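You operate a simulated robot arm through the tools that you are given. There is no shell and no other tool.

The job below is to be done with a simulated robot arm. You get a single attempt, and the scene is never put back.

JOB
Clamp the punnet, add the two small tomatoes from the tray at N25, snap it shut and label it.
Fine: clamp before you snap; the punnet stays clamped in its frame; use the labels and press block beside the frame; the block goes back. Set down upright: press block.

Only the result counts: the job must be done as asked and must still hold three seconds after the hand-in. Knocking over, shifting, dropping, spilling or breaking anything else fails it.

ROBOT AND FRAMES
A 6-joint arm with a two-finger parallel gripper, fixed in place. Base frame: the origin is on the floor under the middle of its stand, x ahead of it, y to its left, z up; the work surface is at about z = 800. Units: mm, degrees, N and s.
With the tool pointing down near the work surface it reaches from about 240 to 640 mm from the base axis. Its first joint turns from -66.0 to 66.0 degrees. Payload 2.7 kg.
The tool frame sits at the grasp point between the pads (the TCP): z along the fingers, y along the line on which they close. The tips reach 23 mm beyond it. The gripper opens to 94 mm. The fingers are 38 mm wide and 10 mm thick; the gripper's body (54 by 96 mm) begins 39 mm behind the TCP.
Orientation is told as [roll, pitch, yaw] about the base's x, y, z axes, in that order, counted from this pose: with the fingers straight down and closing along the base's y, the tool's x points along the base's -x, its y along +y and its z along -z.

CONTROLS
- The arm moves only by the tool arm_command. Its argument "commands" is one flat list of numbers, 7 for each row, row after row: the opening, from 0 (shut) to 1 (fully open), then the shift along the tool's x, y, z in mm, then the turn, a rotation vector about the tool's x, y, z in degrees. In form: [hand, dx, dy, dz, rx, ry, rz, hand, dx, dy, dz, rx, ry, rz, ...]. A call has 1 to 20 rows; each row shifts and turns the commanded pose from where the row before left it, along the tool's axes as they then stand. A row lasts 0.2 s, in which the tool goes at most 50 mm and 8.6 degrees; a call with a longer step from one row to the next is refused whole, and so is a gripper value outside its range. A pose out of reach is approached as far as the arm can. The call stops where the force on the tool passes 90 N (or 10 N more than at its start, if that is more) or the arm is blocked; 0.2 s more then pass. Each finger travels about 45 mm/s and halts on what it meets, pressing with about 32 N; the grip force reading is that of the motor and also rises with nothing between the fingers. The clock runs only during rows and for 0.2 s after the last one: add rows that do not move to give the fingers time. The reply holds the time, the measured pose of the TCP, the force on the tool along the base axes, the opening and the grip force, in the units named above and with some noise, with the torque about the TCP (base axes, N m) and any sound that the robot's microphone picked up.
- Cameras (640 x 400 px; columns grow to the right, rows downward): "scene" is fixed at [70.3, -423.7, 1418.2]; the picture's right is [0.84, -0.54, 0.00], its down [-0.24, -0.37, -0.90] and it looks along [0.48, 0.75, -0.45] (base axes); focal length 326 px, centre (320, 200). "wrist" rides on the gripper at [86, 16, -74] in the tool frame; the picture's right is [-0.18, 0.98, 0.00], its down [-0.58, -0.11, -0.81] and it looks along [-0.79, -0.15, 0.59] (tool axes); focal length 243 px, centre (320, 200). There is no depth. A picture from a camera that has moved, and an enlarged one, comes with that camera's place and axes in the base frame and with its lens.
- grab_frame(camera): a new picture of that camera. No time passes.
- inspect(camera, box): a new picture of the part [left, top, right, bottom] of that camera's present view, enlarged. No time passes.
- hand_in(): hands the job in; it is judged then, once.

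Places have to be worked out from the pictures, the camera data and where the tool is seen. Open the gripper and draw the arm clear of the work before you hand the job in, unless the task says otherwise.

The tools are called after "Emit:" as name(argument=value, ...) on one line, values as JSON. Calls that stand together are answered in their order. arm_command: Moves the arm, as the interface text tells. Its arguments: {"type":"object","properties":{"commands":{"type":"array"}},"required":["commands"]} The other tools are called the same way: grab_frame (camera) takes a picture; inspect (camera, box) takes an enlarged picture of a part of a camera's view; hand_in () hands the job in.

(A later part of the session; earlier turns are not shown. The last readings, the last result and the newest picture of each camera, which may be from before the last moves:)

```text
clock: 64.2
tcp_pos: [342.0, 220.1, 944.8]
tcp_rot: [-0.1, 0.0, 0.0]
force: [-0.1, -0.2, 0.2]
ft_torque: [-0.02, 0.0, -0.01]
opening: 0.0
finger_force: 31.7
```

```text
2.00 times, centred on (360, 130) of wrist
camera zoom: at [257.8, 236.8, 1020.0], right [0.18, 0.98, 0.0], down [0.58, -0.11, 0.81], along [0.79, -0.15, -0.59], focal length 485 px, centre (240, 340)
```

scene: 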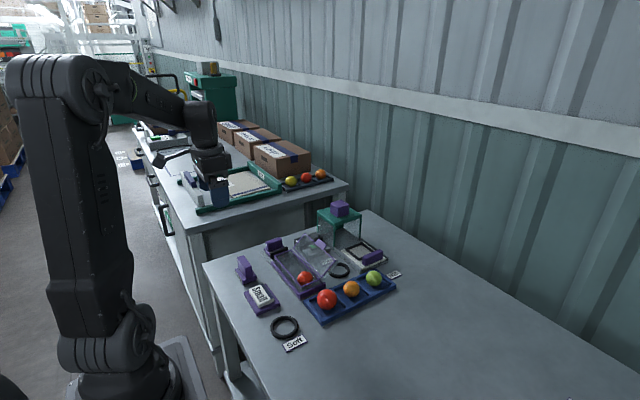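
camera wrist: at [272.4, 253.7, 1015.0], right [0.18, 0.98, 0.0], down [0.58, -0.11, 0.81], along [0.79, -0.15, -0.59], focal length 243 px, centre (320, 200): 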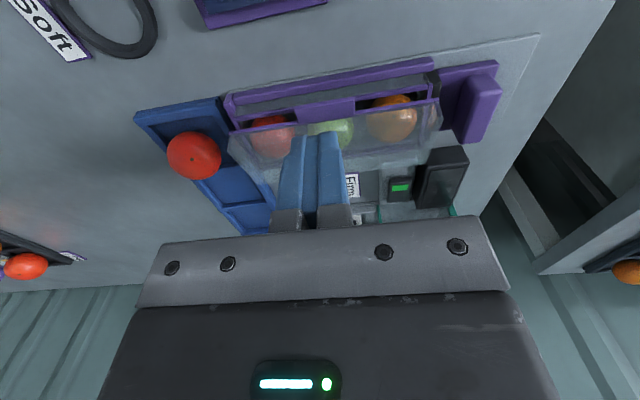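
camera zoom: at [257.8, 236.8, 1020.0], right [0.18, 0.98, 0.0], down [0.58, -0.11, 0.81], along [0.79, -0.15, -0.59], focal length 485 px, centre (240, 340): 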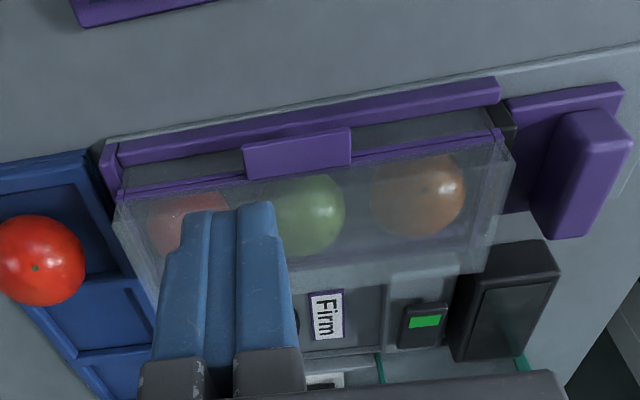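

The lid is down to a tiny gap; the tab overhangs at x 369–385, y 217–260, z≈840. I press on the tab itself, with the finger centred at (369, 238.5) clear of the dome.

Emit:
arm_command(commands=[0, -14, 9, 0, 0, 0, 0, 0, -13, 9.5, 15, 0, 0, 0, 0, 0, 0, 30, 0, 0, 0, 0, 0, 0, 25, 0, 0, 0, 0, 0, 0, 5, 0, 0, 0, 0, 0, 0, 0, 0, 0, 0])

Emit:
inspect(camera="scene", box=[260, 220, 340, 290])

Emit:
grab_frame(camera="wrist")

```text
clock: 65.6
tcp_pos: [371.9, 240.9, 877.1]
tcp_rot: [0.6, -0.9, 0.1]
force: [-24.2, -12.7, 105.1]
ft_torque: [-0.38, -0.72, -0.27]
opening: 0.1
finger_force: 31.7
```

```text
5.71 times, centred on (300, 255) of scene
camera zoom: at [68.9, -424.6, 1418.0], right [0.84, -0.54, 0.0], down [-0.24, -0.37, -0.9], along [0.49, 0.75, -0.44], focal length 1862 px, centre (434, -114)
```

zoom: 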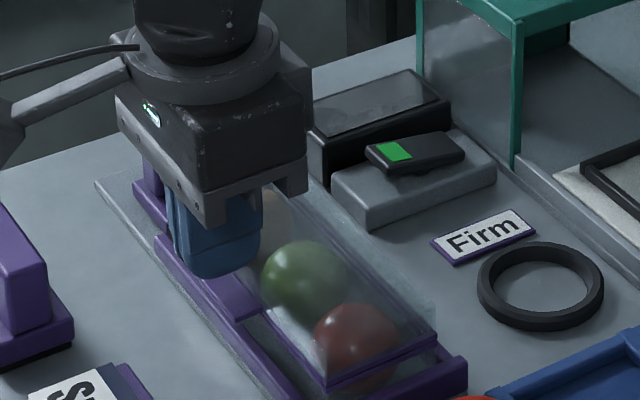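

```text
taken
camera wrist: at [285.8, 256.1, 950.8], right [0.18, 0.98, 0.01], down [0.57, -0.12, 0.81], along [0.8, -0.14, -0.58], focal length 243 px, centre (320, 200)
```

wrist: 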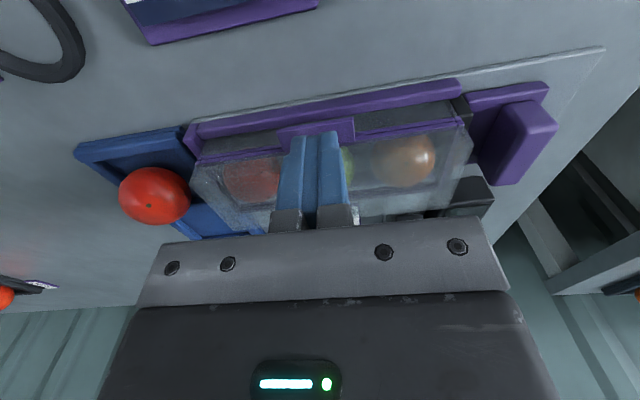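

105 N reached with tips at z≈854, without a snap noise; the finger may be bearing on the dome's edge rather than the tab. I inspect the near end and tab under load before deciding.

Emit:
inspect(camera="scene", box=[290, 255, 335, 295])

Emit:
inspect(camera="wrist", box=[180, 80, 340, 200])

Emit:
inspect(camera="wrist", box=[330, 70, 510, 200])

Emit:
inspect(camera="scene", box=[265, 230, 315, 275])

```text
10.00 times, centred on (312, 275) of scene
camera zoom: at [68.9, -424.6, 1418.0], right [0.84, -0.54, 0.0], down [-0.24, -0.37, -0.9], along [0.49, 0.75, -0.44], focal length 3259 px, centre (395, -550)
```

zoom: 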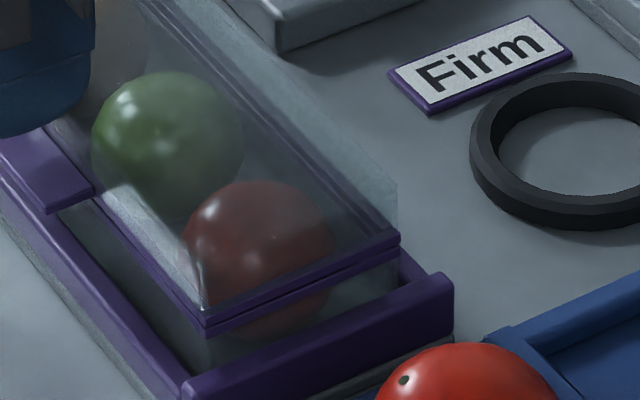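

```text
3.33 times, centred on (260, 140) of wrist
camera zoom: at [285.8, 256.1, 950.8], right [0.18, 0.98, 0.01], down [0.57, -0.12, 0.81], along [0.8, -0.14, -0.58], focal length 809 px, centre (520, 400)
```

zoom: 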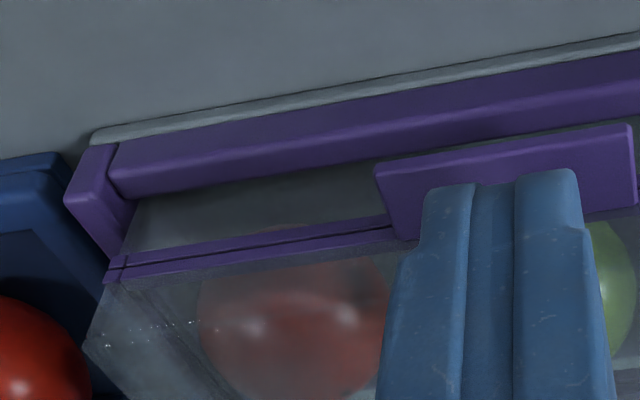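

```text
3.08 times, centred on (420, 135) of wrist
camera zoom: at [285.8, 256.1, 950.8], right [0.18, 0.98, 0.01], down [0.57, -0.12, 0.81], along [0.8, -0.14, -0.58], focal length 746 px, centre (12, 400)
```

zoom: 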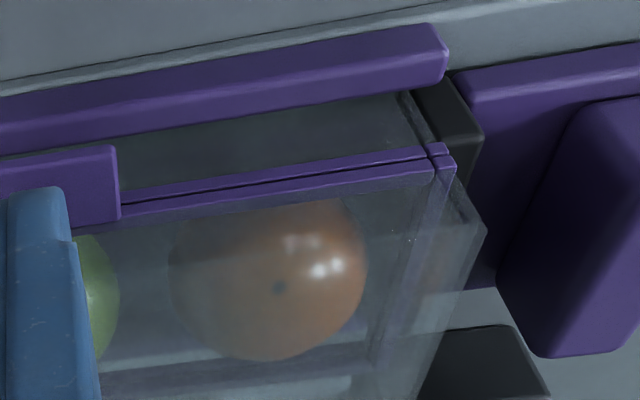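

```text
8.89 times, centred on (290, 252) of scene
camera zoom: at [68.9, -424.6, 1418.0], right [0.84, -0.54, 0.0], down [-0.24, -0.37, -0.9], along [0.49, 0.75, -0.44], focal length 2896 px, centre (587, -267)
```

zoom: 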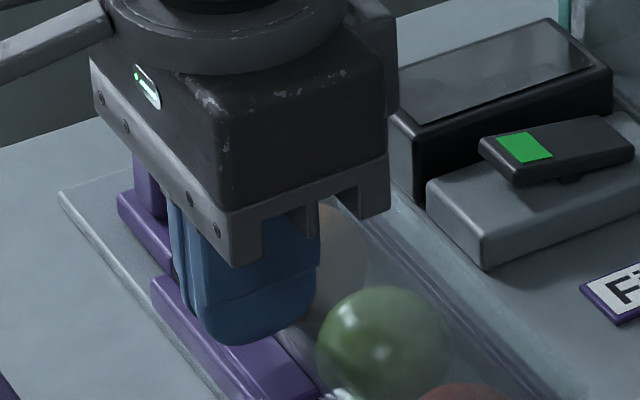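

Under load the lid frame sits flush on the rim, but the finger is on the dome edge. I raise the tool and check whether the lid stays flush by itself.

Emit:
arm_command(commands=[0, 0, 0, -10, 0, 0, 0, 0, 0, 0, -20, 0, 0, 0, 0, 20, -10, -20, 0, 0, 0, 0, 20, -10, -10, 0, 0, 0])

Emit:
inspect(camera="scene", box=[290, 255, 335, 295])

Emit:
inspect(camera="wrist", box=[180, 60, 500, 220])

Emit:
inspect(camera="scene", box=[270, 235, 330, 290])

```text
clock: 66.6
tcp_pos: [329.7, 218.2, 930.4]
tcp_rot: [0.1, 0.2, -0.1]
force: [0.1, 1.3, -0.4]
ft_torque: [0.0, 0.02, 0.01]
opening: 0.0
finger_force: 32.3
```

```text
10.00 times, centred on (312, 275) of scene
camera zoom: at [70.3, -423.7, 1418.2], right [0.84, -0.54, 0.0], down [-0.24, -0.37, -0.9], along [0.48, 0.75, -0.45], focal length 3259 px, centre (395, -550)
```

zoom: 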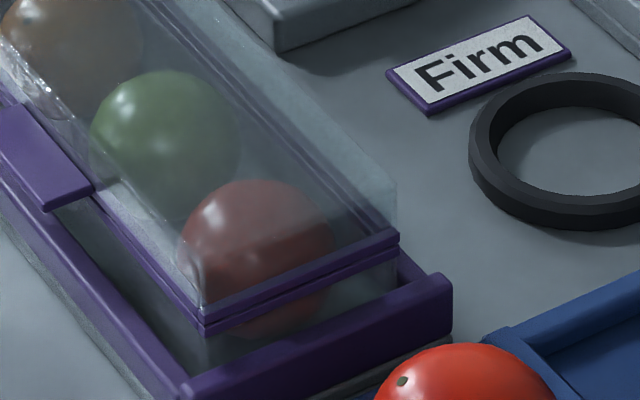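

```text
2.00 times, centred on (340, 140) of wrist
camera zoom: at [244.2, 234.4, 1003.9], right [0.18, 0.98, 0.0], down [0.58, -0.11, 0.81], along [0.79, -0.15, -0.59], focal length 485 px, centre (280, 320)
```

zoom: 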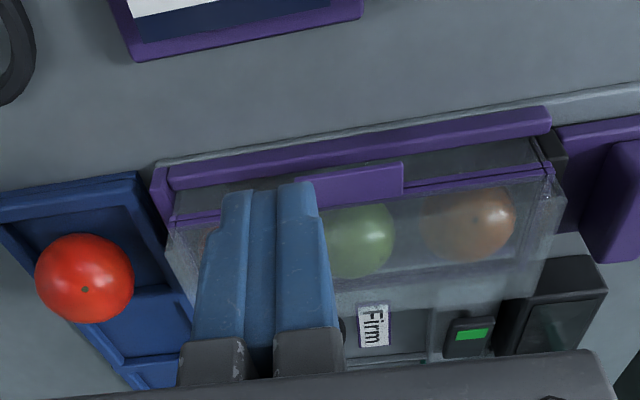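

```text
7.27 times, centred on (300, 262) of scene
camera zoom: at [70.3, -423.7, 1418.2], right [0.84, -0.54, 0.0], down [-0.24, -0.37, -0.9], along [0.48, 0.75, -0.45], focal length 2370 px, centre (466, -254)
```

zoom: 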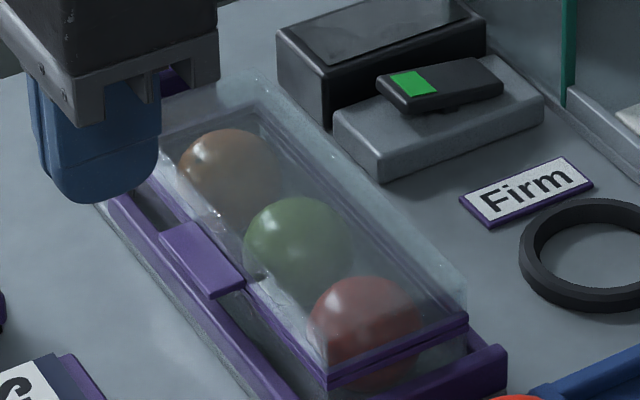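

The lid stays flush but no snap was heard. I turn the tool by 90° so that the narrow side of the fingers (20 mm) fits on the 16 mm wide tab without touching the dome.

Emit:
arm_command(commands=[0, 0, 0, -10, 0, 0, -8.2, 0, 0, 0, 0, 0, 0, -8.2, 0, 0, 0, 0, 0, 0, -8.2, 0, 0, 0, 0, 0, 0, -8.2, 0, 0, 0, 0, 0, 0, -8.2, 0, 0, 0, 0, 0, 0, -8.2, 0, 0, 0, 0, 0, 0, -8.2, 0, 0, 0, 0, 0, 0, -8.2, 0, 0, 0, 0, 0, 0, -8.2, 0, 0, 0, 0, 0, 0, -8.2, 0, 0, 0, 0, 0, 0, -8, 0, 0, 0, 0, 0, 0, 0])

Emit:
grab_frame(camera="wrist")

```text
clock: 69.2
tcp_pos: [329.8, 219.7, 939.9]
tcp_rot: [0.0, 0.0, 90.1]
force: [-0.1, -1.1, -0.5]
ft_torque: [0.04, 0.0, -0.04]
opening: 0.1
finger_force: 32.6
```

```text
taken
camera wrist: at [314.3, 132.8, 1014.7], right [-0.98, 0.18, 0.0], down [0.11, 0.58, 0.81], along [0.15, 0.79, -0.59], focal length 243 px, centre (320, 200)
```

wrist: 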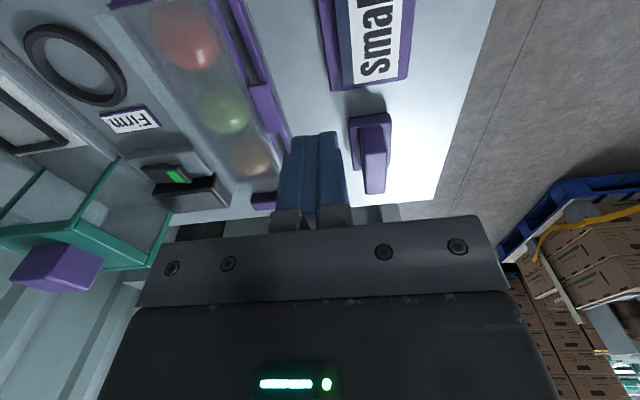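

Yaw is 90°. I move above the tab at (375.5, 238.5) and come down to just above it.

Emit:
arm_command(commands=[0, -9.4, -23, 5, 0, 0, 0, 0, -9.4, -22.7, 10, 0, 0, 0, 0, 0, 0, 25, 0, 0, 0, 0, 0, 0, 20, 0, 0, 0, 0, 0, 0, 8, 0, 0, 0, 0, 0, 0, 0, 0, 0, 0])

Emit:
grab_frame(camera="wrist")

Emit:
inspect(camera="scene", box=[260, 225, 340, 290])

```text
clock: 70.6
tcp_pos: [374.1, 237.7, 871.9]
tcp_rot: [0.0, 0.0, 90.1]
force: [-2.3, -0.8, 0.9]
ft_torque: [0.01, 0.01, -0.03]
opening: 0.2
finger_force: 32.1
```

```text
taken
camera wrist: at [359.6, 152.0, 946.7], right [-0.98, 0.18, 0.0], down [0.11, 0.58, 0.81], along [0.15, 0.79, -0.59], focal length 243 px, centre (320, 200)
```

wrist: 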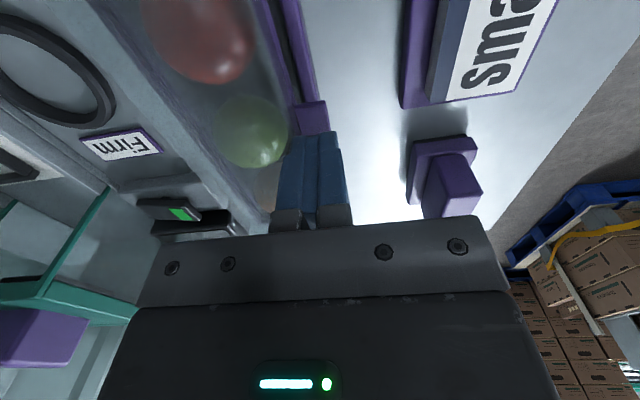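

```text
6.15 times, centred on (300, 258) of scene
camera zoom: at [70.3, -423.7, 1418.2], right [0.84, -0.54, 0.0], down [-0.24, -0.37, -0.9], along [0.48, 0.75, -0.45], focal length 2005 px, centre (443, -154)
```

zoom: 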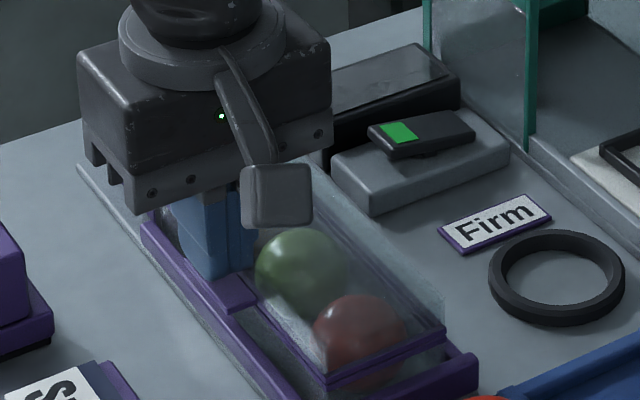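

The fingers are just above the tab. I press down in 2–3 mm steps and listen.

Emit:
arm_command(commands=[0, 0, 0, 3, 0, 0, 0, 0, 0, 0, 2, 0, 0, 0, 0, 0, 0, 0, 0, 0, 0])

Emit:
arm_command(commands=[0, 0, 0, 2, 0, 0, 0, 0, 0, 0, 2, 0, 0, 0, 0, 0, 0, 0, 0, 0, 0])

```text
clock: 71.4
tcp_pos: [375.8, 237.1, 867.4]
tcp_rot: [0.0, 0.0, 90.0]
force: [-1.7, 0.9, 2.1]
ft_torque: [0.04, 0.04, 0.03]
opening: 0.0
finger_force: 31.6
```

```text
clock: 72.2
tcp_pos: [374.5, 237.8, 862.4]
tcp_rot: [-0.1, -0.1, 90.1]
force: [-3.8, -5.5, 16.3]
ft_torque: [-0.2, 0.0, -0.03]
opening: 0.1
finger_force: 31.6
```

Contact with the tab at tips z≈840 (16 N). I press on.

Emit:
arm_command(commands=[0, 0, 0, 2, 0, 0, 0, 0, 0, 0, 0, 0, 0, 0])

Emit:
arm_command(commands=[0, 0, 0, 2, 0, 0, 0, 0, 0, 0, 0, 0, 0, 0])

Emit:
arm_command(commands=[0, 0, 0, 2, 0, 0, 0, 0, 0, 0, 0, 0, 0, 0])

```text
clock: 72.8
tcp_pos: [375.6, 238.1, 861.4]
tcp_rot: [-0.2, -0.2, 90.0]
force: [-7.0, -6.8, 30.9]
ft_torque: [-0.28, -0.04, -0.05]
opening: 0.1
finger_force: 32.3
```

```text
clock: 73.4
tcp_pos: [375.0, 237.0, 860.9]
tcp_rot: [-0.3, -0.3, 90.0]
force: [-9.3, -5.0, 41.9]
ft_torque: [-0.34, -0.13, 0.0]
opening: 0.0
finger_force: 31.8
```

```text
clock: 74.0
tcp_pos: [375.1, 239.0, 860.6]
tcp_rot: [-0.4, -0.3, 90.0]
force: [-9.1, -11.4, 50.0]
ft_torque: [-0.53, -0.13, -0.03]
opening: 0.1
finger_force: 31.6
```

50 N and solid, tab at z≈838. I press two more steps to be sure.

Emit:
arm_command(commands=[0, 0, 0, 2.5, 0, 0, 0, 0, 0, 0, 0, 0, 0, 0])

Emit:
arm_command(commands=[0, 0, 0, 2.5, 0, 0, 0, 0, 0, 0, 0, 0, 0, 0])

Emit:
inspect(camera="scene", box=[285, 250, 335, 295])

```text
clock: 74.6
tcp_pos: [374.3, 239.0, 859.0]
tcp_rot: [-0.3, -0.3, 90.0]
force: [-14.5, -13.1, 64.9]
ft_torque: [-0.7, -0.16, -0.09]
opening: 0.0
finger_force: 31.8
```

```text
clock: 75.2
tcp_pos: [375.7, 239.8, 857.4]
tcp_rot: [-0.5, -0.4, 90.0]
force: [-14.9, -13.7, 76.8]
ft_torque: [-0.84, -0.22, -0.14]
opening: 0.0
finger_force: 32.5
```

```text
8.89 times, centred on (310, 272) of scene
camera zoom: at [69.0, -424.6, 1418.0], right [0.84, -0.54, 0.0], down [-0.24, -0.37, -0.9], along [0.48, 0.75, -0.44], focal length 2896 px, centre (409, -444)
```

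zoom: 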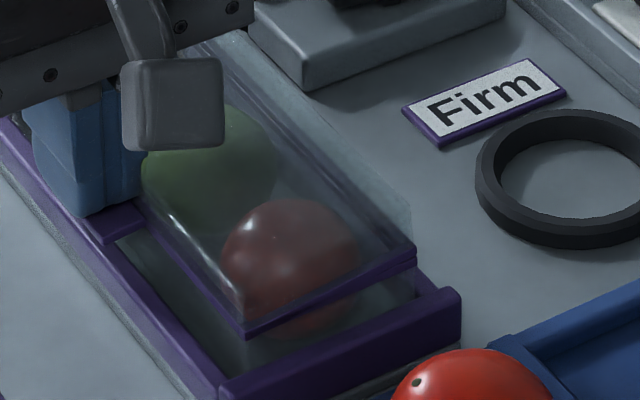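

The tab is now yielding (z 860.6→857.4) and the gap at the near corner has vanished, so the catch is being engaged. I press further.

Emit:
arm_command(commands=[0, 0, 0, 2, 0, 0, 0, 0, 0, 0, 0, 0, 0, 0])

Emit:
inspect(camera="scene", box=[285, 250, 335, 295])

```text
clock: 75.8
tcp_pos: [376.9, 240.1, 858.1]
tcp_rot: [-0.6, -0.5, 90.0]
force: [-18.1, -12.0, 85.7]
ft_torque: [-0.95, -0.17, -0.15]
opening: 0.0
finger_force: 32.0
```

```text
8.89 times, centred on (310, 272) of scene
camera zoom: at [68.9, -424.6, 1418.0], right [0.84, -0.54, 0.0], down [-0.24, -0.37, -0.9], along [0.49, 0.75, -0.44], focal length 2896 px, centre (409, -444)
```

zoom: 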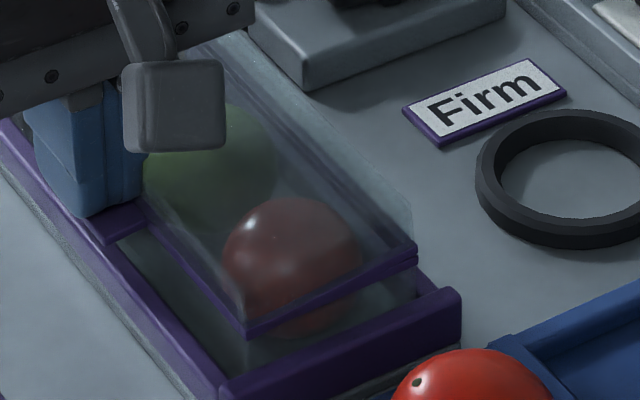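

85 N. I release slowly and check whether the gap stays closed now.

Emit:
arm_command(commands=[0, 0, 0, -5, 0, 0, 0, 0, 0, 0, -10, 0, 0, 0, 0, 0, 0, -20, 0, 0, 0, 0, 0, 0, 0, 0, 0, 0])

Emit:
inspect(camera="scene", box=[285, 250, 335, 295])

Emit:
inspect(camera="scene", box=[270, 235, 330, 290])

Emit:
grab_frame(camera="wrist")

```text
clock: 76.8
tcp_pos: [375.8, 238.8, 884.9]
tcp_rot: [0.1, 0.1, 89.9]
force: [0.5, 0.0, -0.1]
ft_torque: [-0.02, -0.01, 0.0]
opening: 0.0
finger_force: 32.1
```

```text
8.89 times, centred on (310, 272) of scene
camera zoom: at [70.3, -423.7, 1418.2], right [0.84, -0.54, 0.0], down [-0.24, -0.37, -0.9], along [0.48, 0.75, -0.45], focal length 2896 px, centre (409, -444)
```

zoom: 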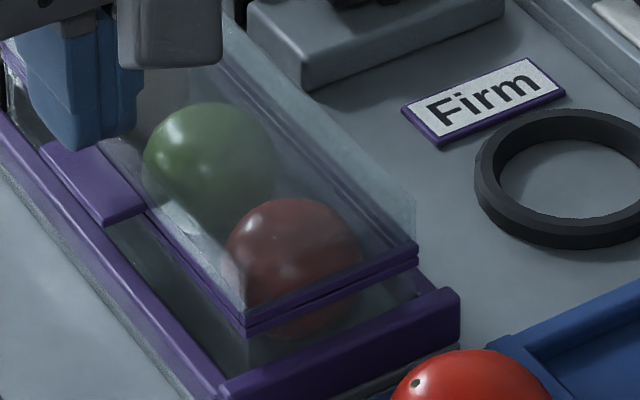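

```text
7.27 times, centred on (300, 262) of scene
camera zoom: at [70.3, -423.7, 1418.2], right [0.84, -0.54, 0.0], down [-0.24, -0.37, -0.9], along [0.48, 0.75, -0.45], focal length 2370 px, centre (466, -254)
```

zoom: 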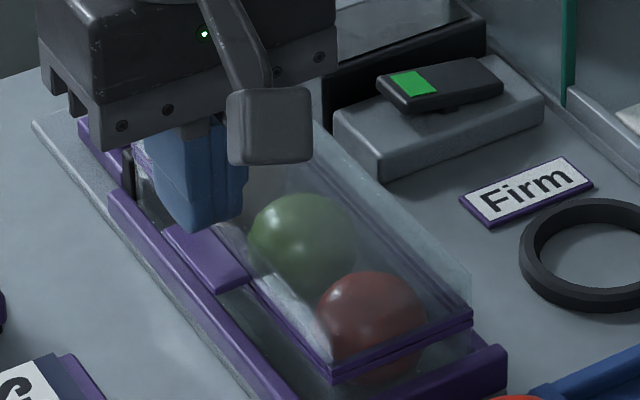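

```text
taken
camera wrist: at [360.8, 152.3, 958.7], right [-0.98, 0.18, 0.0], down [0.11, 0.58, 0.81], along [0.15, 0.79, -0.59], focal length 243 px, centre (320, 200)
```

wrist: 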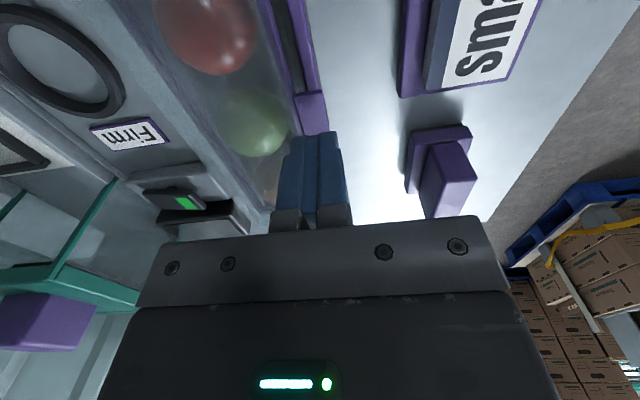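

After release a slim gap reappears at the −x side, so it hasn't latched. I enlarge strongly on the near end and on the far end by the clamp to find what holds it up.

Emit:
inspect(camera="scene", box=[306, 270, 331, 290])

Emit:
arm_command(commands=[0, 0, 20, -20, 0, 0, 0, 0, 0, 40, -20, 0, 0, 0, 0, 0, 20, -20, 0, 0, 0])

Emit:
inspect(camera="scene", box=[270, 235, 310, 265])

Emit:
inspect(camera="scene", box=[255, 230, 340, 295])

Emit:
grab_frame(camera="wrist")

```text
16.00 times, centred on (318, 280) of scene
camera zoom: at [70.3, -423.7, 1418.2], right [0.84, -0.54, 0.0], down [-0.24, -0.37, -0.9], along [0.48, 0.75, -0.45], focal length 5214 px, centre (344, -1080)
```

zoom: 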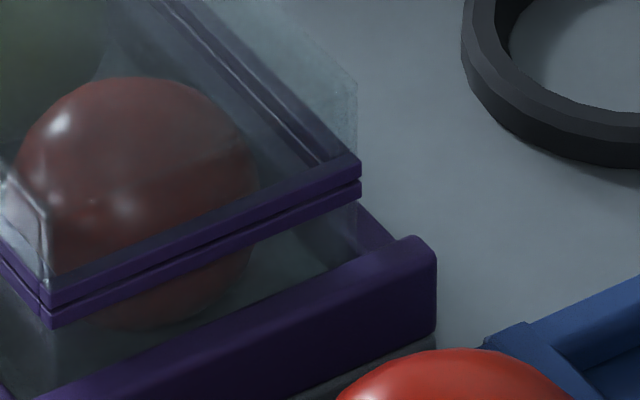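

```text
clock: 77.6
tcp_pos: [297.1, 238.2, 943.8]
tcp_rot: [0.0, 0.1, 90.0]
force: [-0.1, 0.0, -0.3]
ft_torque: [0.0, -0.02, -0.04]
opening: 0.0
finger_force: 32.1
```

```text
13.33 times, centred on (290, 250) of scene
camera zoom: at [70.3, -423.7, 1418.2], right [0.84, -0.54, 0.0], down [-0.24, -0.37, -0.9], along [0.48, 0.75, -0.45], focal length 4345 px, centre (720, -467)
```

zoom: 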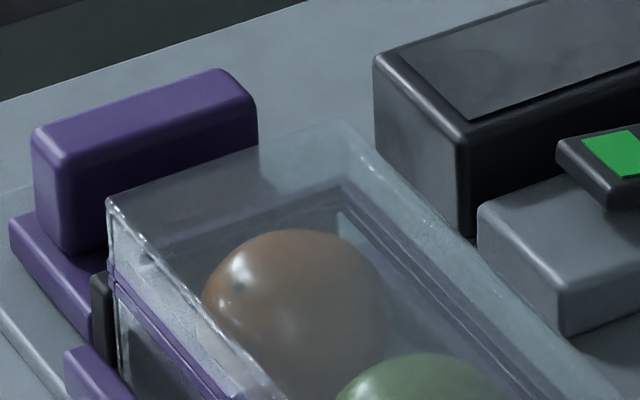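

```text
6.15 times, centred on (298, 262) of scene
camera zoom: at [70.3, -423.7, 1418.2], right [0.84, -0.54, 0.0], down [-0.24, -0.37, -0.9], along [0.48, 0.75, -0.45], focal length 2005 px, centre (458, -185)
```

zoom: 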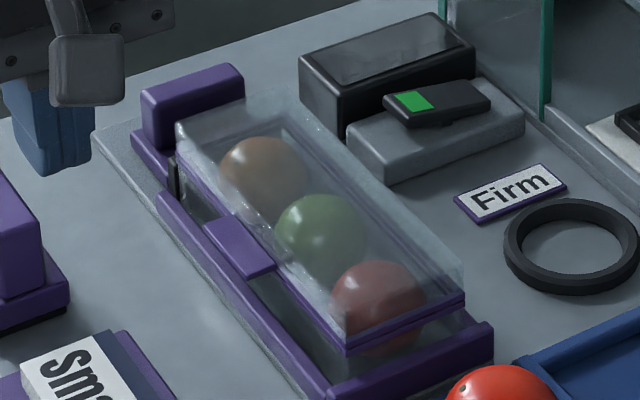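

```text
taken
camera wrist: at [281.6, 152.6, 1017.8], right [-0.98, 0.18, 0.0], down [0.11, 0.58, 0.81], along [0.15, 0.79, -0.59], focal length 243 px, centre (320, 200)
```

wrist: 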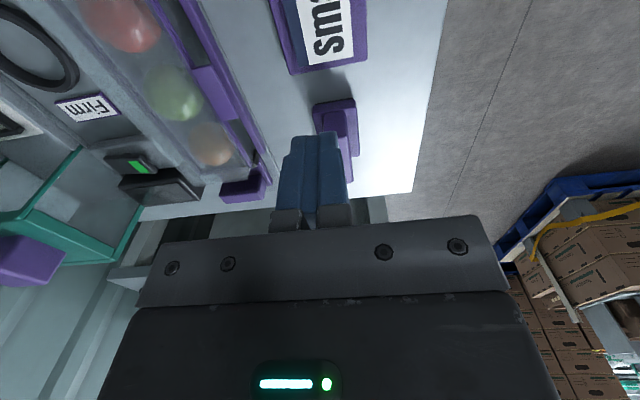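

The gap at the near end now looks uniform. I take the same enlarged view as before the tab press to compare the lid's height exactly.

Emit:
inspect(camera="scene", box=[290, 255, 335, 295])

Emit:
inspect(camera="scene", box=[270, 230, 350, 300])

```text
10.00 times, centred on (312, 275) of scene
camera zoom: at [70.3, -423.7, 1418.2], right [0.84, -0.54, 0.0], down [-0.24, -0.37, -0.9], along [0.48, 0.75, -0.45], focal length 3259 px, centre (395, -550)
```

zoom: 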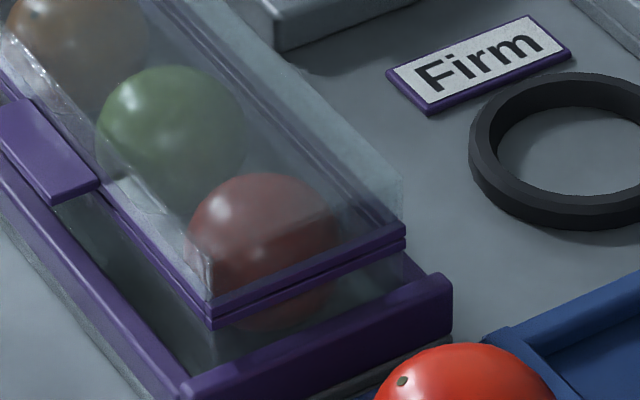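

```text
5.71 times, centred on (310, 265) of scene
camera zoom: at [70.3, -423.7, 1418.2], right [0.84, -0.54, 0.0], down [-0.24, -0.37, -0.9], along [0.48, 0.75, -0.45], focal length 1862 px, centre (377, -171)
```

zoom: 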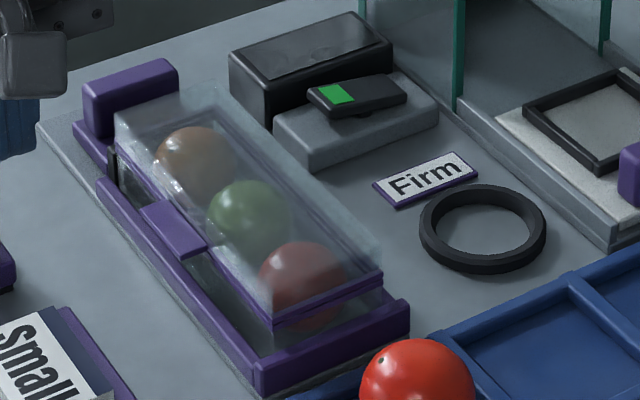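

Compared with before, the whole punnet (tomatoes included) shows shifted ~2–3 mm: pressing on the overhanging tab has tipped it in the frame. I go and look at the near end from the −y side to judge its seat.

Emit:
arm_command(commands=[0, 29.6, -34.6, -8, 0, 0, 0, 0, 29.6, -34.6, -8, 0, 0, 0, 0, 29.6, -34.6, -5, 0, 0, 0, 0, 29.6, -34.6, -5, 0, 0, 0, 0, 29.6, -34.6, 0, 0, 0, 0, 0, 0, 0, 0, 0, 0, 0])

Emit:
grab_frame(camera="wrist")

Emit:
inspect(camera="scene", box=[255, 225, 345, 295])

```text
clock: 79.0
tcp_pos: [470.7, 91.3, 969.1]
tcp_rot: [0.0, 0.0, 90.0]
force: [-0.5, -0.3, -0.1]
ft_torque: [0.01, -0.01, 0.01]
opening: 0.0
finger_force: 32.1
```

```text
taken
camera wrist: at [455.6, 3.7, 1044.8], right [-0.98, 0.18, 0.0], down [0.11, 0.58, 0.81], along [0.15, 0.79, -0.59], focal length 243 px, centre (320, 200)
```

wrist: 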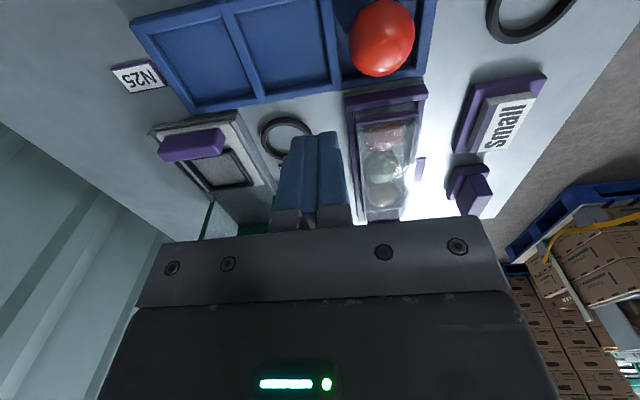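

```text
5.71 times, centred on (300, 260) of scene
camera zoom: at [70.3, -423.7, 1418.2], right [0.84, -0.54, 0.0], down [-0.24, -0.37, -0.9], along [0.48, 0.75, -0.45], focal length 1862 px, centre (434, -143)
```

zoom: 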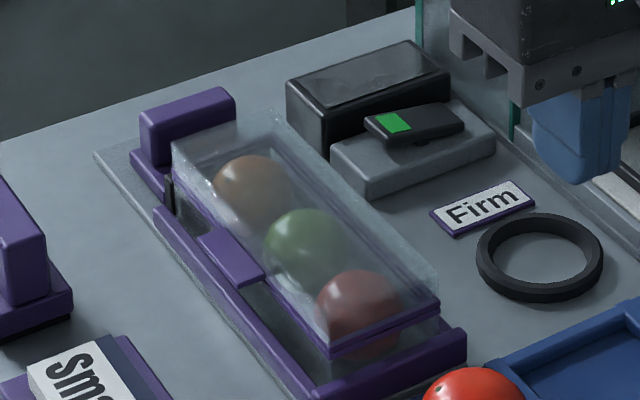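

Emit:
inspect(camera="wrist", box=[335, 75, 445, 155])

Emit:
inspect(camera="wrist", box=[335, 140, 445, 225])

```text
5.00 times, centred on (390, 115) of wrist
camera zoom: at [455.6, 3.7, 1044.8], right [-0.98, 0.18, 0.0], down [0.11, 0.58, 0.81], along [0.15, 0.79, -0.59], focal length 1213 px, centre (-30, 625)
```

zoom: 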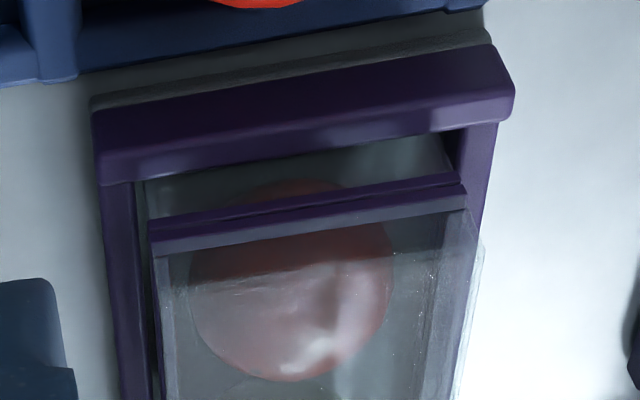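

```text
4.71 times, centred on (390, 182) of wrist
camera zoom: at [455.6, 3.7, 1044.8], right [-0.98, 0.18, 0.0], down [0.11, 0.58, 0.81], along [0.15, 0.79, -0.59], focal length 1142 px, centre (-9, 282)
```

zoom: 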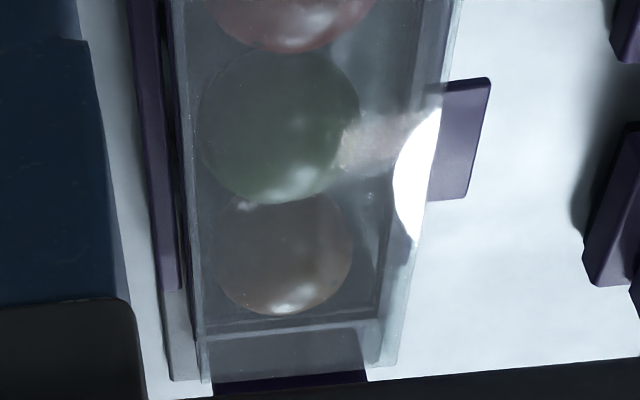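

From this side the rim and lid appear level (corners ≈ z 835–838). I now look at the far end, to check the clamp pad's contact with the punnet.

Emit:
arm_command(commands=[0, -40, 6.1, 0, 0, 0, 0, 0, -40, 6.1, 0, 0, 0, 0, 0, -40, 6.1, 0, 0, 0, 0, 0, -40, 6.1, 0, 0, 0, 0, 0, -40, 6.1, 0, 0, 0, 0, 0, -40, 6.1, 0, 0, 0, 0, 0, 0, 0, 0, 0, 0, 0])

Emit:
grab_frame(camera="wrist")

Emit:
inspect(camera="wrist", box=[240, 0, 440, 130])

```text
clock: 80.6
tcp_pos: [431.9, 329.2, 969.6]
tcp_rot: [0.1, 0.1, 90.1]
force: [0.4, 0.4, -0.9]
ft_torque: [0.01, -0.02, 0.04]
opening: 0.1
finger_force: 32.1
```

```text
taken
camera wrist: at [417.1, 242.6, 1044.6], right [-0.98, 0.18, 0.0], down [0.11, 0.58, 0.81], along [0.15, 0.79, -0.59], focal length 243 px, centre (320, 200)
```

wrist: 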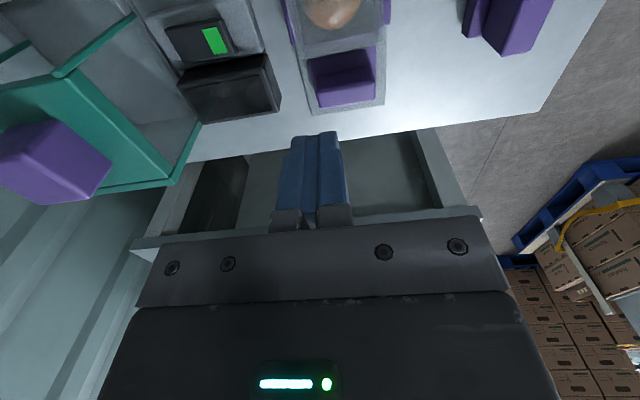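

```text
3.08 times, centred on (340, 65) of wrist
camera zoom: at [417.1, 242.6, 1044.6], right [-0.98, 0.18, 0.0], down [0.11, 0.58, 0.81], along [0.15, 0.79, -0.59], focal length 746 px, centre (258, 615)
```

zoom: 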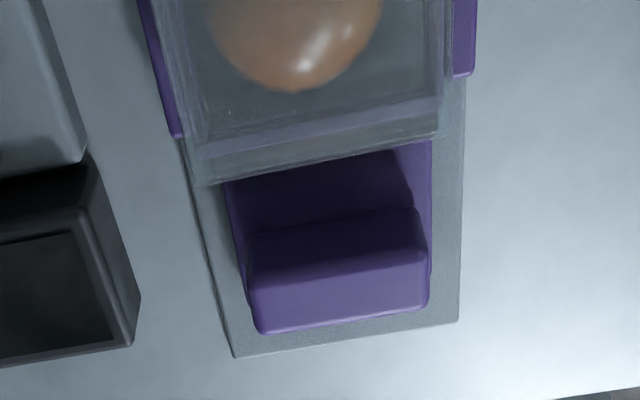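

The clamp still sits against the far end, under the lid's edge. I now press on the dome top itself at x≈402, y≈238 (inside the punnet's base, so that it can't tip) and listen for the snap.

Emit:
arm_command(commands=[0, 30, 10, 10, 0, 0, 0, 0, 30, 10, 10, 0, 0, 0, 0, 30, 10, 20, 0, 0, 0, 0, 0, 0, 30, 0, 0, 0, 0, 0, 0, 12, 0, 0, 0, 0, 0, 0, 0, 0, 0, 0])

Emit:
arm_command(commands=[0, 0, 0, 4, 0, 0, 0, 0, 0, 0, 3, 0, 0, 0, 0, 0, 0, 0, 0, 0, 0])

```text
clock: 82.0
tcp_pos: [403.3, 239.5, 887.4]
tcp_rot: [0.0, 0.0, 90.0]
force: [-0.2, 0.3, 0.6]
ft_torque: [-0.03, 0.0, 0.0]
opening: 0.0
finger_force: 31.5
```

```text
clock: 82.8
tcp_pos: [400.0, 239.9, 880.1]
tcp_rot: [0.0, 0.0, 89.9]
force: [-0.3, -1.1, 0.0]
ft_torque: [0.03, -0.01, 0.01]
opening: 0.0
finger_force: 32.1
```

Emit:
arm_command(commands=[0, 0, 0, 3, 0, 0, 0, 0, 0, 0, 0, 0, 0, 0])

Emit:
arm_command(commands=[0, 0, 0, 3, 0, 0, 0, 0, 0, 0, 0, 0, 0, 0])

Emit:
arm_command(commands=[0, 0, 0, 3, 0, 0, 0, 0, 0, 0, 0, 0, 0, 0])

```text
clock: 83.4
tcp_pos: [401.2, 239.1, 878.6]
tcp_rot: [-0.1, 0.0, 90.0]
force: [-7.1, -4.8, 19.7]
ft_torque: [-0.14, 0.15, -0.04]
opening: 0.0
finger_force: 32.1
```

```text
clock: 84.0
tcp_pos: [400.8, 240.0, 878.7]
tcp_rot: [-0.3, -0.2, 90.0]
force: [-12.3, -7.2, 44.7]
ft_torque: [-0.36, 0.18, -0.09]
opening: 0.1
finger_force: 31.7
```

```text
clock: 84.6
tcp_pos: [401.9, 241.6, 877.3]
tcp_rot: [-0.4, -0.3, 90.0]
force: [-13.9, -7.1, 60.6]
ft_torque: [-0.57, 0.23, -0.1]
opening: 0.0
finger_force: 32.2
```

60 N and no sound yet. I press further in steps.

Emit:
arm_command(commands=[0, 0, 0, 3, 0, 0, 0, 0, 0, 0, 0, 0, 0, 0])

Emit:
arm_command(commands=[0, 0, 0, 3, 0, 0, 0, 0, 0, 0, 0, 0, 0, 0])

Emit:
inspect(camera="scene", box=[255, 225, 345, 295])

```text
clock: 85.2
tcp_pos: [403.7, 240.5, 876.6]
tcp_rot: [-0.5, -0.5, 90.0]
force: [-20.7, -11.3, 76.2]
ft_torque: [-0.79, 0.3, -0.31]
opening: 0.1
finger_force: 32.2
```

```text
clock: 85.6
tcp_pos: [403.9, 241.7, 878.6]
tcp_rot: [-0.7, -0.4, 90.0]
force: [-10.5, -8.7, 26.2]
ft_torque: [-0.51, 0.16, -0.15]
opening: 0.0
finger_force: 31.9
stopped in row 1: the force on the tool passed its limit at 95 N (the readings are from after the stop); the commanded pose is now the measured one
```

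```text
5.71 times, centred on (300, 260) of scene
camera zoom: at [69.5, -424.2, 1418.1], right [0.84, -0.54, 0.0], down [-0.24, -0.37, -0.9], along [0.48, 0.75, -0.44], focal length 1862 px, centre (434, -143)
```

zoom: 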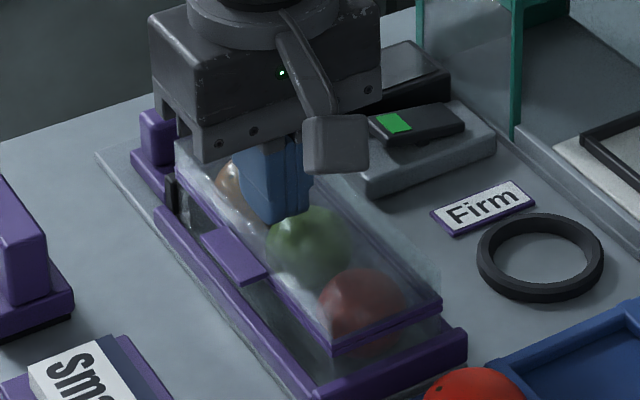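

95 N and still no snap sound; the dome top stays at z≈855. I lift off, swing aside and compare the lid-to-rim gap at both ends under strong zoom.

Emit:
arm_command(commands=[0, 0, 0, -15, 0, 0, 0, 0, 0, 0, -30, 0, 0, 0, 0, 0, 40, -20, 0, 0, 0, 0, 0, 40, -10, 0, 0, 0, 0, -40, 20, 0, 0, 0, 0, 0, -45, 0, 0, 0, 0, 0])

Emit:
inspect(camera="scene", box=[276, 244, 296, 260])

Emit:
inspect(camera="scene", box=[306, 270, 331, 290])

Emit:
inspect(camera="scene", box=[284, 255, 312, 278])

```text
clock: 87.0
tcp_pos: [302.2, 324.8, 949.0]
tcp_rot: [-0.3, -0.4, 90.0]
force: [0.7, -0.8, 0.4]
ft_torque: [-0.03, -0.02, -0.01]
opening: 0.0
finger_force: 32.0
```

```text
16.00 times, centred on (286, 252) of scene
camera zoom: at [70.3, -423.7, 1418.2], right [0.84, -0.54, 0.0], down [-0.24, -0.37, -0.9], along [0.48, 0.75, -0.45], focal length 5214 px, centre (864, -632)
```

zoom: 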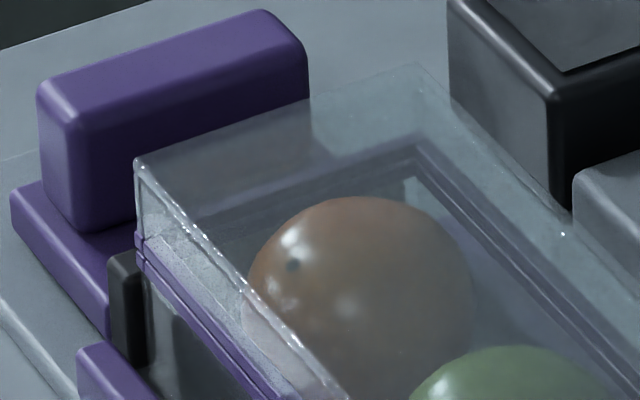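

```text
16.00 times, centred on (318, 280) of scene
camera zoom: at [70.3, -423.7, 1418.2], right [0.84, -0.54, 0.0], down [-0.24, -0.37, -0.9], along [0.48, 0.75, -0.45], focal length 5214 px, centre (344, -1080)
```

zoom: 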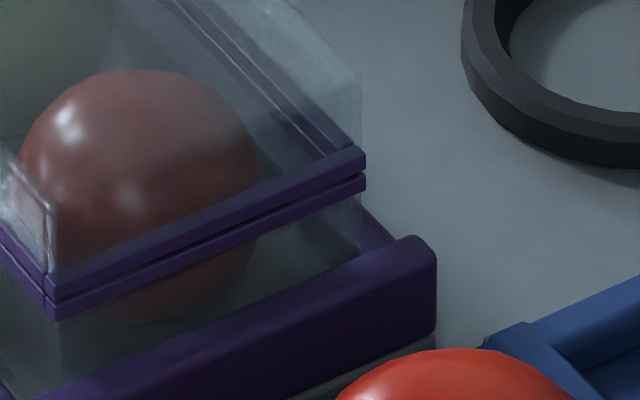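

```text
16.00 times, centred on (298, 266) of scene
camera zoom: at [70.3, -423.7, 1418.2], right [0.84, -0.54, 0.0], down [-0.24, -0.37, -0.9], along [0.48, 0.75, -0.45], focal length 5214 px, centre (672, -864)
```

zoom: 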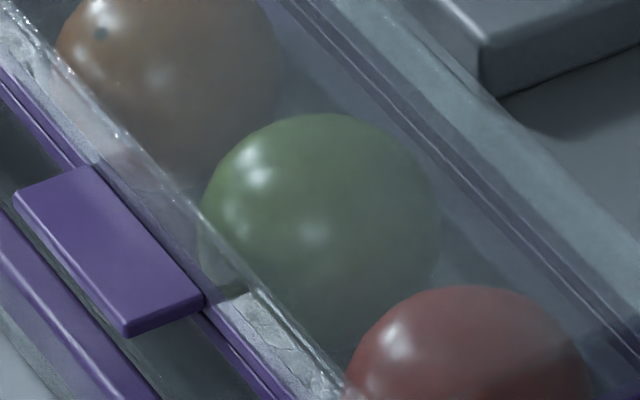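

The gap is now just a hairline at both ends, so the lid is geometrically closed. To learn whether it's latched, I'll turn back to yaw 0, grip the tab's sides lightly and try to lift with a few newtons.

Emit:
arm_command(commands=[0, 0, 0, 0, 0, 0, 8.2, 0, 0, 0, 0, 0, 0, 8.2, 0, 0, 0, 0, 0, 0, 8.2, 0, 0, 0, 0, 0, 0, 8.2, 0, 0, 0, 0, 0, 0, 8.2, 0.2, 0, 0, 0, 0, 0, 8.2, 0.4, 0, 0, 0, 0, 0, 8.2, 0.6, 0, 0, 0, 0, 0, 8.2, 0.6, 0, 0, 0, 0, 0, 8.2, 0.6, 0, 0, 0, 0, 0, 8.2, 0.6, 0, 0, 0, 0, 0, 8, 0.6, 0, 0, 0, 0, 0, 0])

```text
clock: 89.6
tcp_pos: [302.2, 325.7, 950.7]
tcp_rot: [0.2, -0.4, -0.1]
force: [0.7, -0.2, 1.0]
ft_torque: [0.0, 0.02, 0.0]
opening: 56.6
finger_force: 0.2
```

I move above the tab at (364, 238.5), correcting the small tilt, and lower until the tips are near the tab's level.

Emit:
arm_command(commands=[0.6, -21, -29, 0, 0.2, 0.4, 0, 0.6, -21, -29, 10, 0, 0, 0, 0.6, -20, -29, 10, 0, 0, 0, 0.6, 0, 0, 30, 0, 0, 0, 0.6, 0, 0, 25, 0, 0, 0, 0.6, 0, 0, 10, 0, 0, 0, 0.6, 0, 0, 0, 0, 0, 0])

Emit:
grab_frame(camera="wrist")

Emit:
inspect(camera="scene", box=[255, 225, 345, 295])

```text
clock: 91.2
tcp_pos: [365.1, 237.9, 865.0]
tcp_rot: [0.2, -0.1, 0.0]
force: [-0.3, 0.6, 0.2]
ft_torque: [0.01, -0.03, -0.03]
opening: 56.5
finger_force: 0.2
```

```text
taken
camera wrist: at [279.6, 254.7, 939.8], right [0.18, 0.98, 0.0], down [0.58, -0.11, 0.81], along [0.79, -0.15, -0.59], focal length 243 px, centre (320, 200)
```

wrist: 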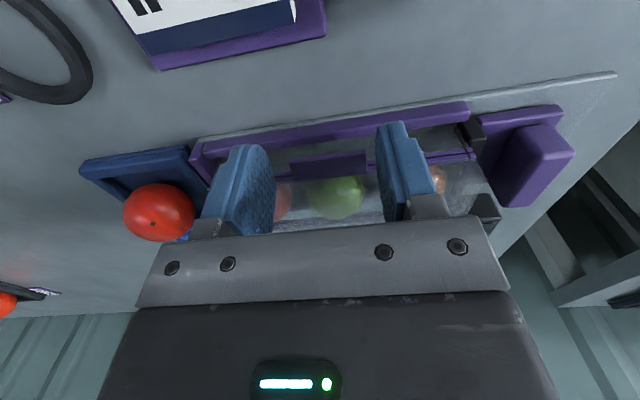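

```text
5.71 times, centred on (300, 260) of scene
camera zoom: at [70.3, -423.7, 1418.2], right [0.84, -0.54, 0.0], down [-0.24, -0.37, -0.9], along [0.48, 0.75, -0.45], focal length 1862 px, centre (434, -143)
```

zoom: 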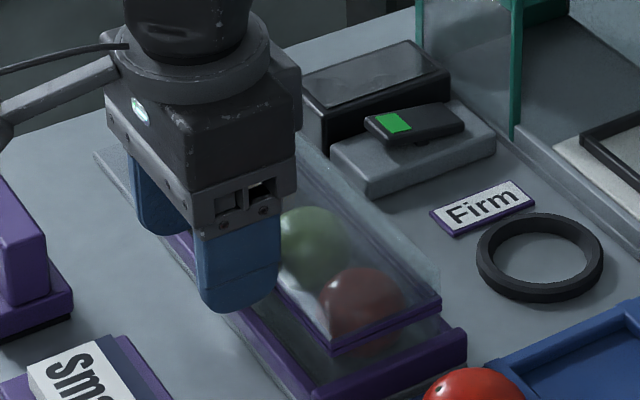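

The tab lies between the fingers. I lower 10 mm so that the tips are just below the tab and close gently on its sides.

Emit:
arm_command(commands=[0.6, 0, 0, 5, 0, 0, 0, 0.55, 0, 0, 5, 0, 0, 0, 0.5, 0, 0, 0, 0, 0, 0, 0.48, 0, 0, 0, 0, 0, 0, 0.48, 0, 0, 0, 0, 0, 0])

Emit:
arm_command(commands=[0.45, 0, 0, 0, 0, 0, 0, 0.45, 0, 0, 0, 0, 0, 0])

Emit:
grab_frame(camera="wrist")

```text
clock: 92.4
tcp_pos: [365.5, 239.8, 855.5]
tcp_rot: [0.2, -0.2, 0.0]
force: [0.9, 1.4, 1.6]
ft_torque: [0.06, -0.01, 0.03]
opening: 46.0
finger_force: 0.6
```

```text
clock: 93.0
tcp_pos: [365.8, 239.0, 856.5]
tcp_rot: [0.1, -0.1, 0.0]
force: [-0.7, 3.6, 0.1]
ft_torque: [0.07, 0.02, 0.08]
opening: 43.3
finger_force: 1.6
```

```text
taken
camera wrist: at [280.0, 255.5, 929.7], right [0.18, 0.98, 0.0], down [0.58, -0.11, 0.81], along [0.79, -0.15, -0.59], focal length 243 px, centre (320, 200)
```

wrist: 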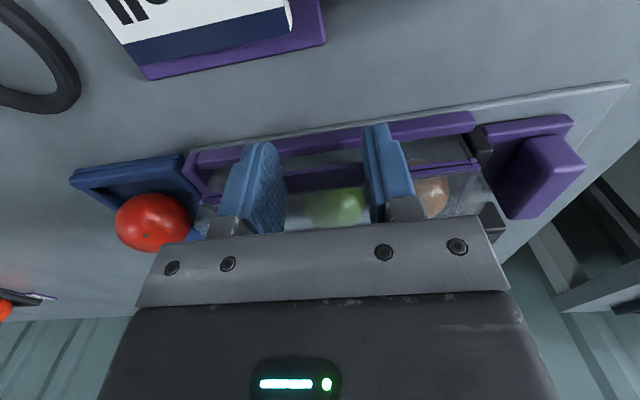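

One side touches; I close slightly more to hold the tab.

Emit:
arm_command(commands=[0.44, 0, 0.7, 0, 0, 0, 0, 0.43, 0, 0, 0, 0, 0, 0, 0.42, 0, 0, 0, 0, 0, 0, 0.42, 0, 0, 0, 0, 0, 0])

```text
clock: 94.0
tcp_pos: [365.4, 239.7, 856.3]
tcp_rot: [0.1, 0.0, 0.0]
force: [0.8, -4.7, 6.2]
ft_torque: [-0.14, -0.31, -0.17]
opening: 42.7
finger_force: 32.5
```

The tab is gripped (42.7 mm, 32 N). I lift in 1 mm steps and read the force.

Emit:
arm_command(commands=[0.42, 0, 0, -1, 0, 0, 0, 0.42, 0, 0, 0, 0, 0, 0])

Emit:
arm_command(commands=[0.42, 0, 0, -1, 0, 0, 0, 0.42, 0, 0, 0, 0, 0, 0])

Emit:
inspect(camera="scene", box=[306, 270, 331, 290])

```text
clock: 94.6
tcp_pos: [365.1, 240.1, 854.7]
tcp_rot: [0.2, 0.1, 0.0]
force: [-0.1, 0.4, -0.9]
ft_torque: [-0.01, 0.08, 0.0]
opening: 42.4
finger_force: 31.7
```

```text
clock: 95.2
tcp_pos: [365.1, 239.9, 857.1]
tcp_rot: [0.1, 0.0, -0.1]
force: [0.2, -1.2, -0.5]
ft_torque: [0.01, 0.16, -0.06]
opening: 42.3
finger_force: 32.5
```

```text
16.00 times, centred on (318, 280) of scene
camera zoom: at [70.3, -423.7, 1418.2], right [0.84, -0.54, 0.0], down [-0.24, -0.37, -0.9], along [0.48, 0.75, -0.45], focal length 5214 px, centre (344, -1080)
```

zoom: 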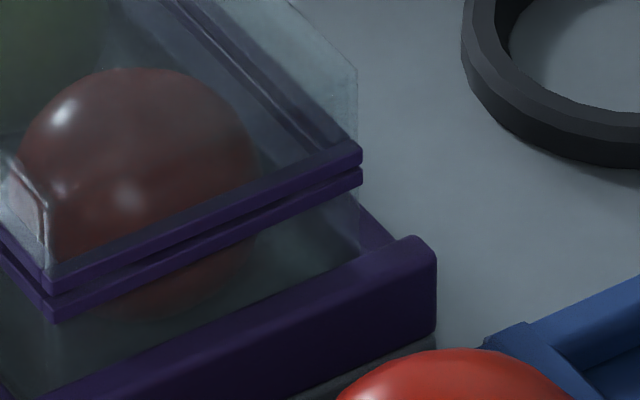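

The lid lifts with under 1 N, so it is closed but not latched. I also noticed the punnet shifting a little under load, which suggests the clamp isn't fully home. I release the tab, and go push the clamp harder.

Emit:
arm_command(commands=[0.42, 0, 0, 2, 0, 0, 0, 0.48, 0, 0, 0, 0, 0, 0, 0.55, 0, 0, 0, 0, 0, 0, 0.55, 0, 0, 0, 0, 0, 0, 0.55, 0, 0, -20, 0, 0, 0, 0.3, 0, 10, -40, 0, 0, 0, 0, -15, 40, -10, 0, 0, 0, 0, -15, 45, 0, 0, 0, 0, 0, -15, 45, 0, 0, 0, 0, 0, -8, 27, 0, 0, 0, 0, 0, 0, 0, 0, 0, 0, 0])

Emit:
grab_frame(camera="wrist")

Emit:
inspect(camera="scene", box=[255, 225, 345, 295])

```text
clock: 97.6
tcp_pos: [418.9, 409.1, 925.8]
tcp_rot: [0.1, 0.0, 0.0]
force: [-0.4, 0.6, -0.4]
ft_torque: [0.01, 0.0, -0.03]
opening: 0.1
finger_force: 32.3
```

```text
taken
camera wrist: at [332.7, 424.1, 1000.1], right [0.18, 0.98, 0.0], down [0.58, -0.11, 0.81], along [0.79, -0.15, -0.59], focal length 243 px, centre (320, 200)
```

wrist: 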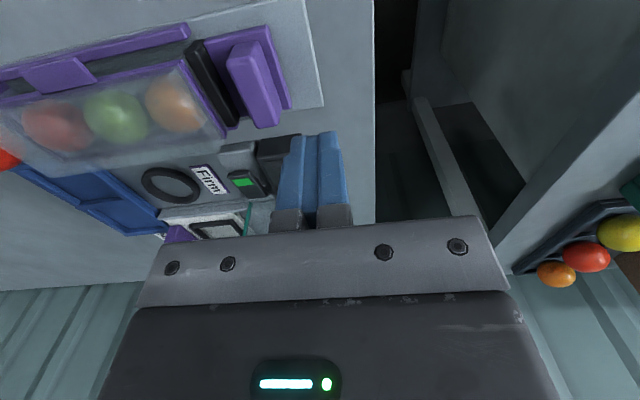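

```text
5.71 times, centred on (300, 260) of scene
camera zoom: at [70.3, -423.6, 1418.2], right [0.84, -0.54, 0.0], down [-0.24, -0.37, -0.9], along [0.48, 0.75, -0.45], focal length 1862 px, centre (434, -143)
```

zoom: 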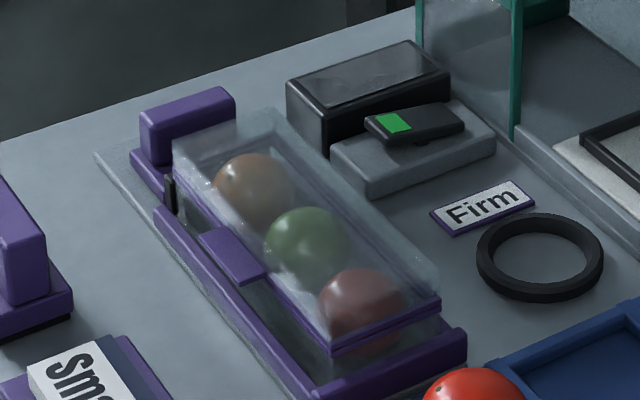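

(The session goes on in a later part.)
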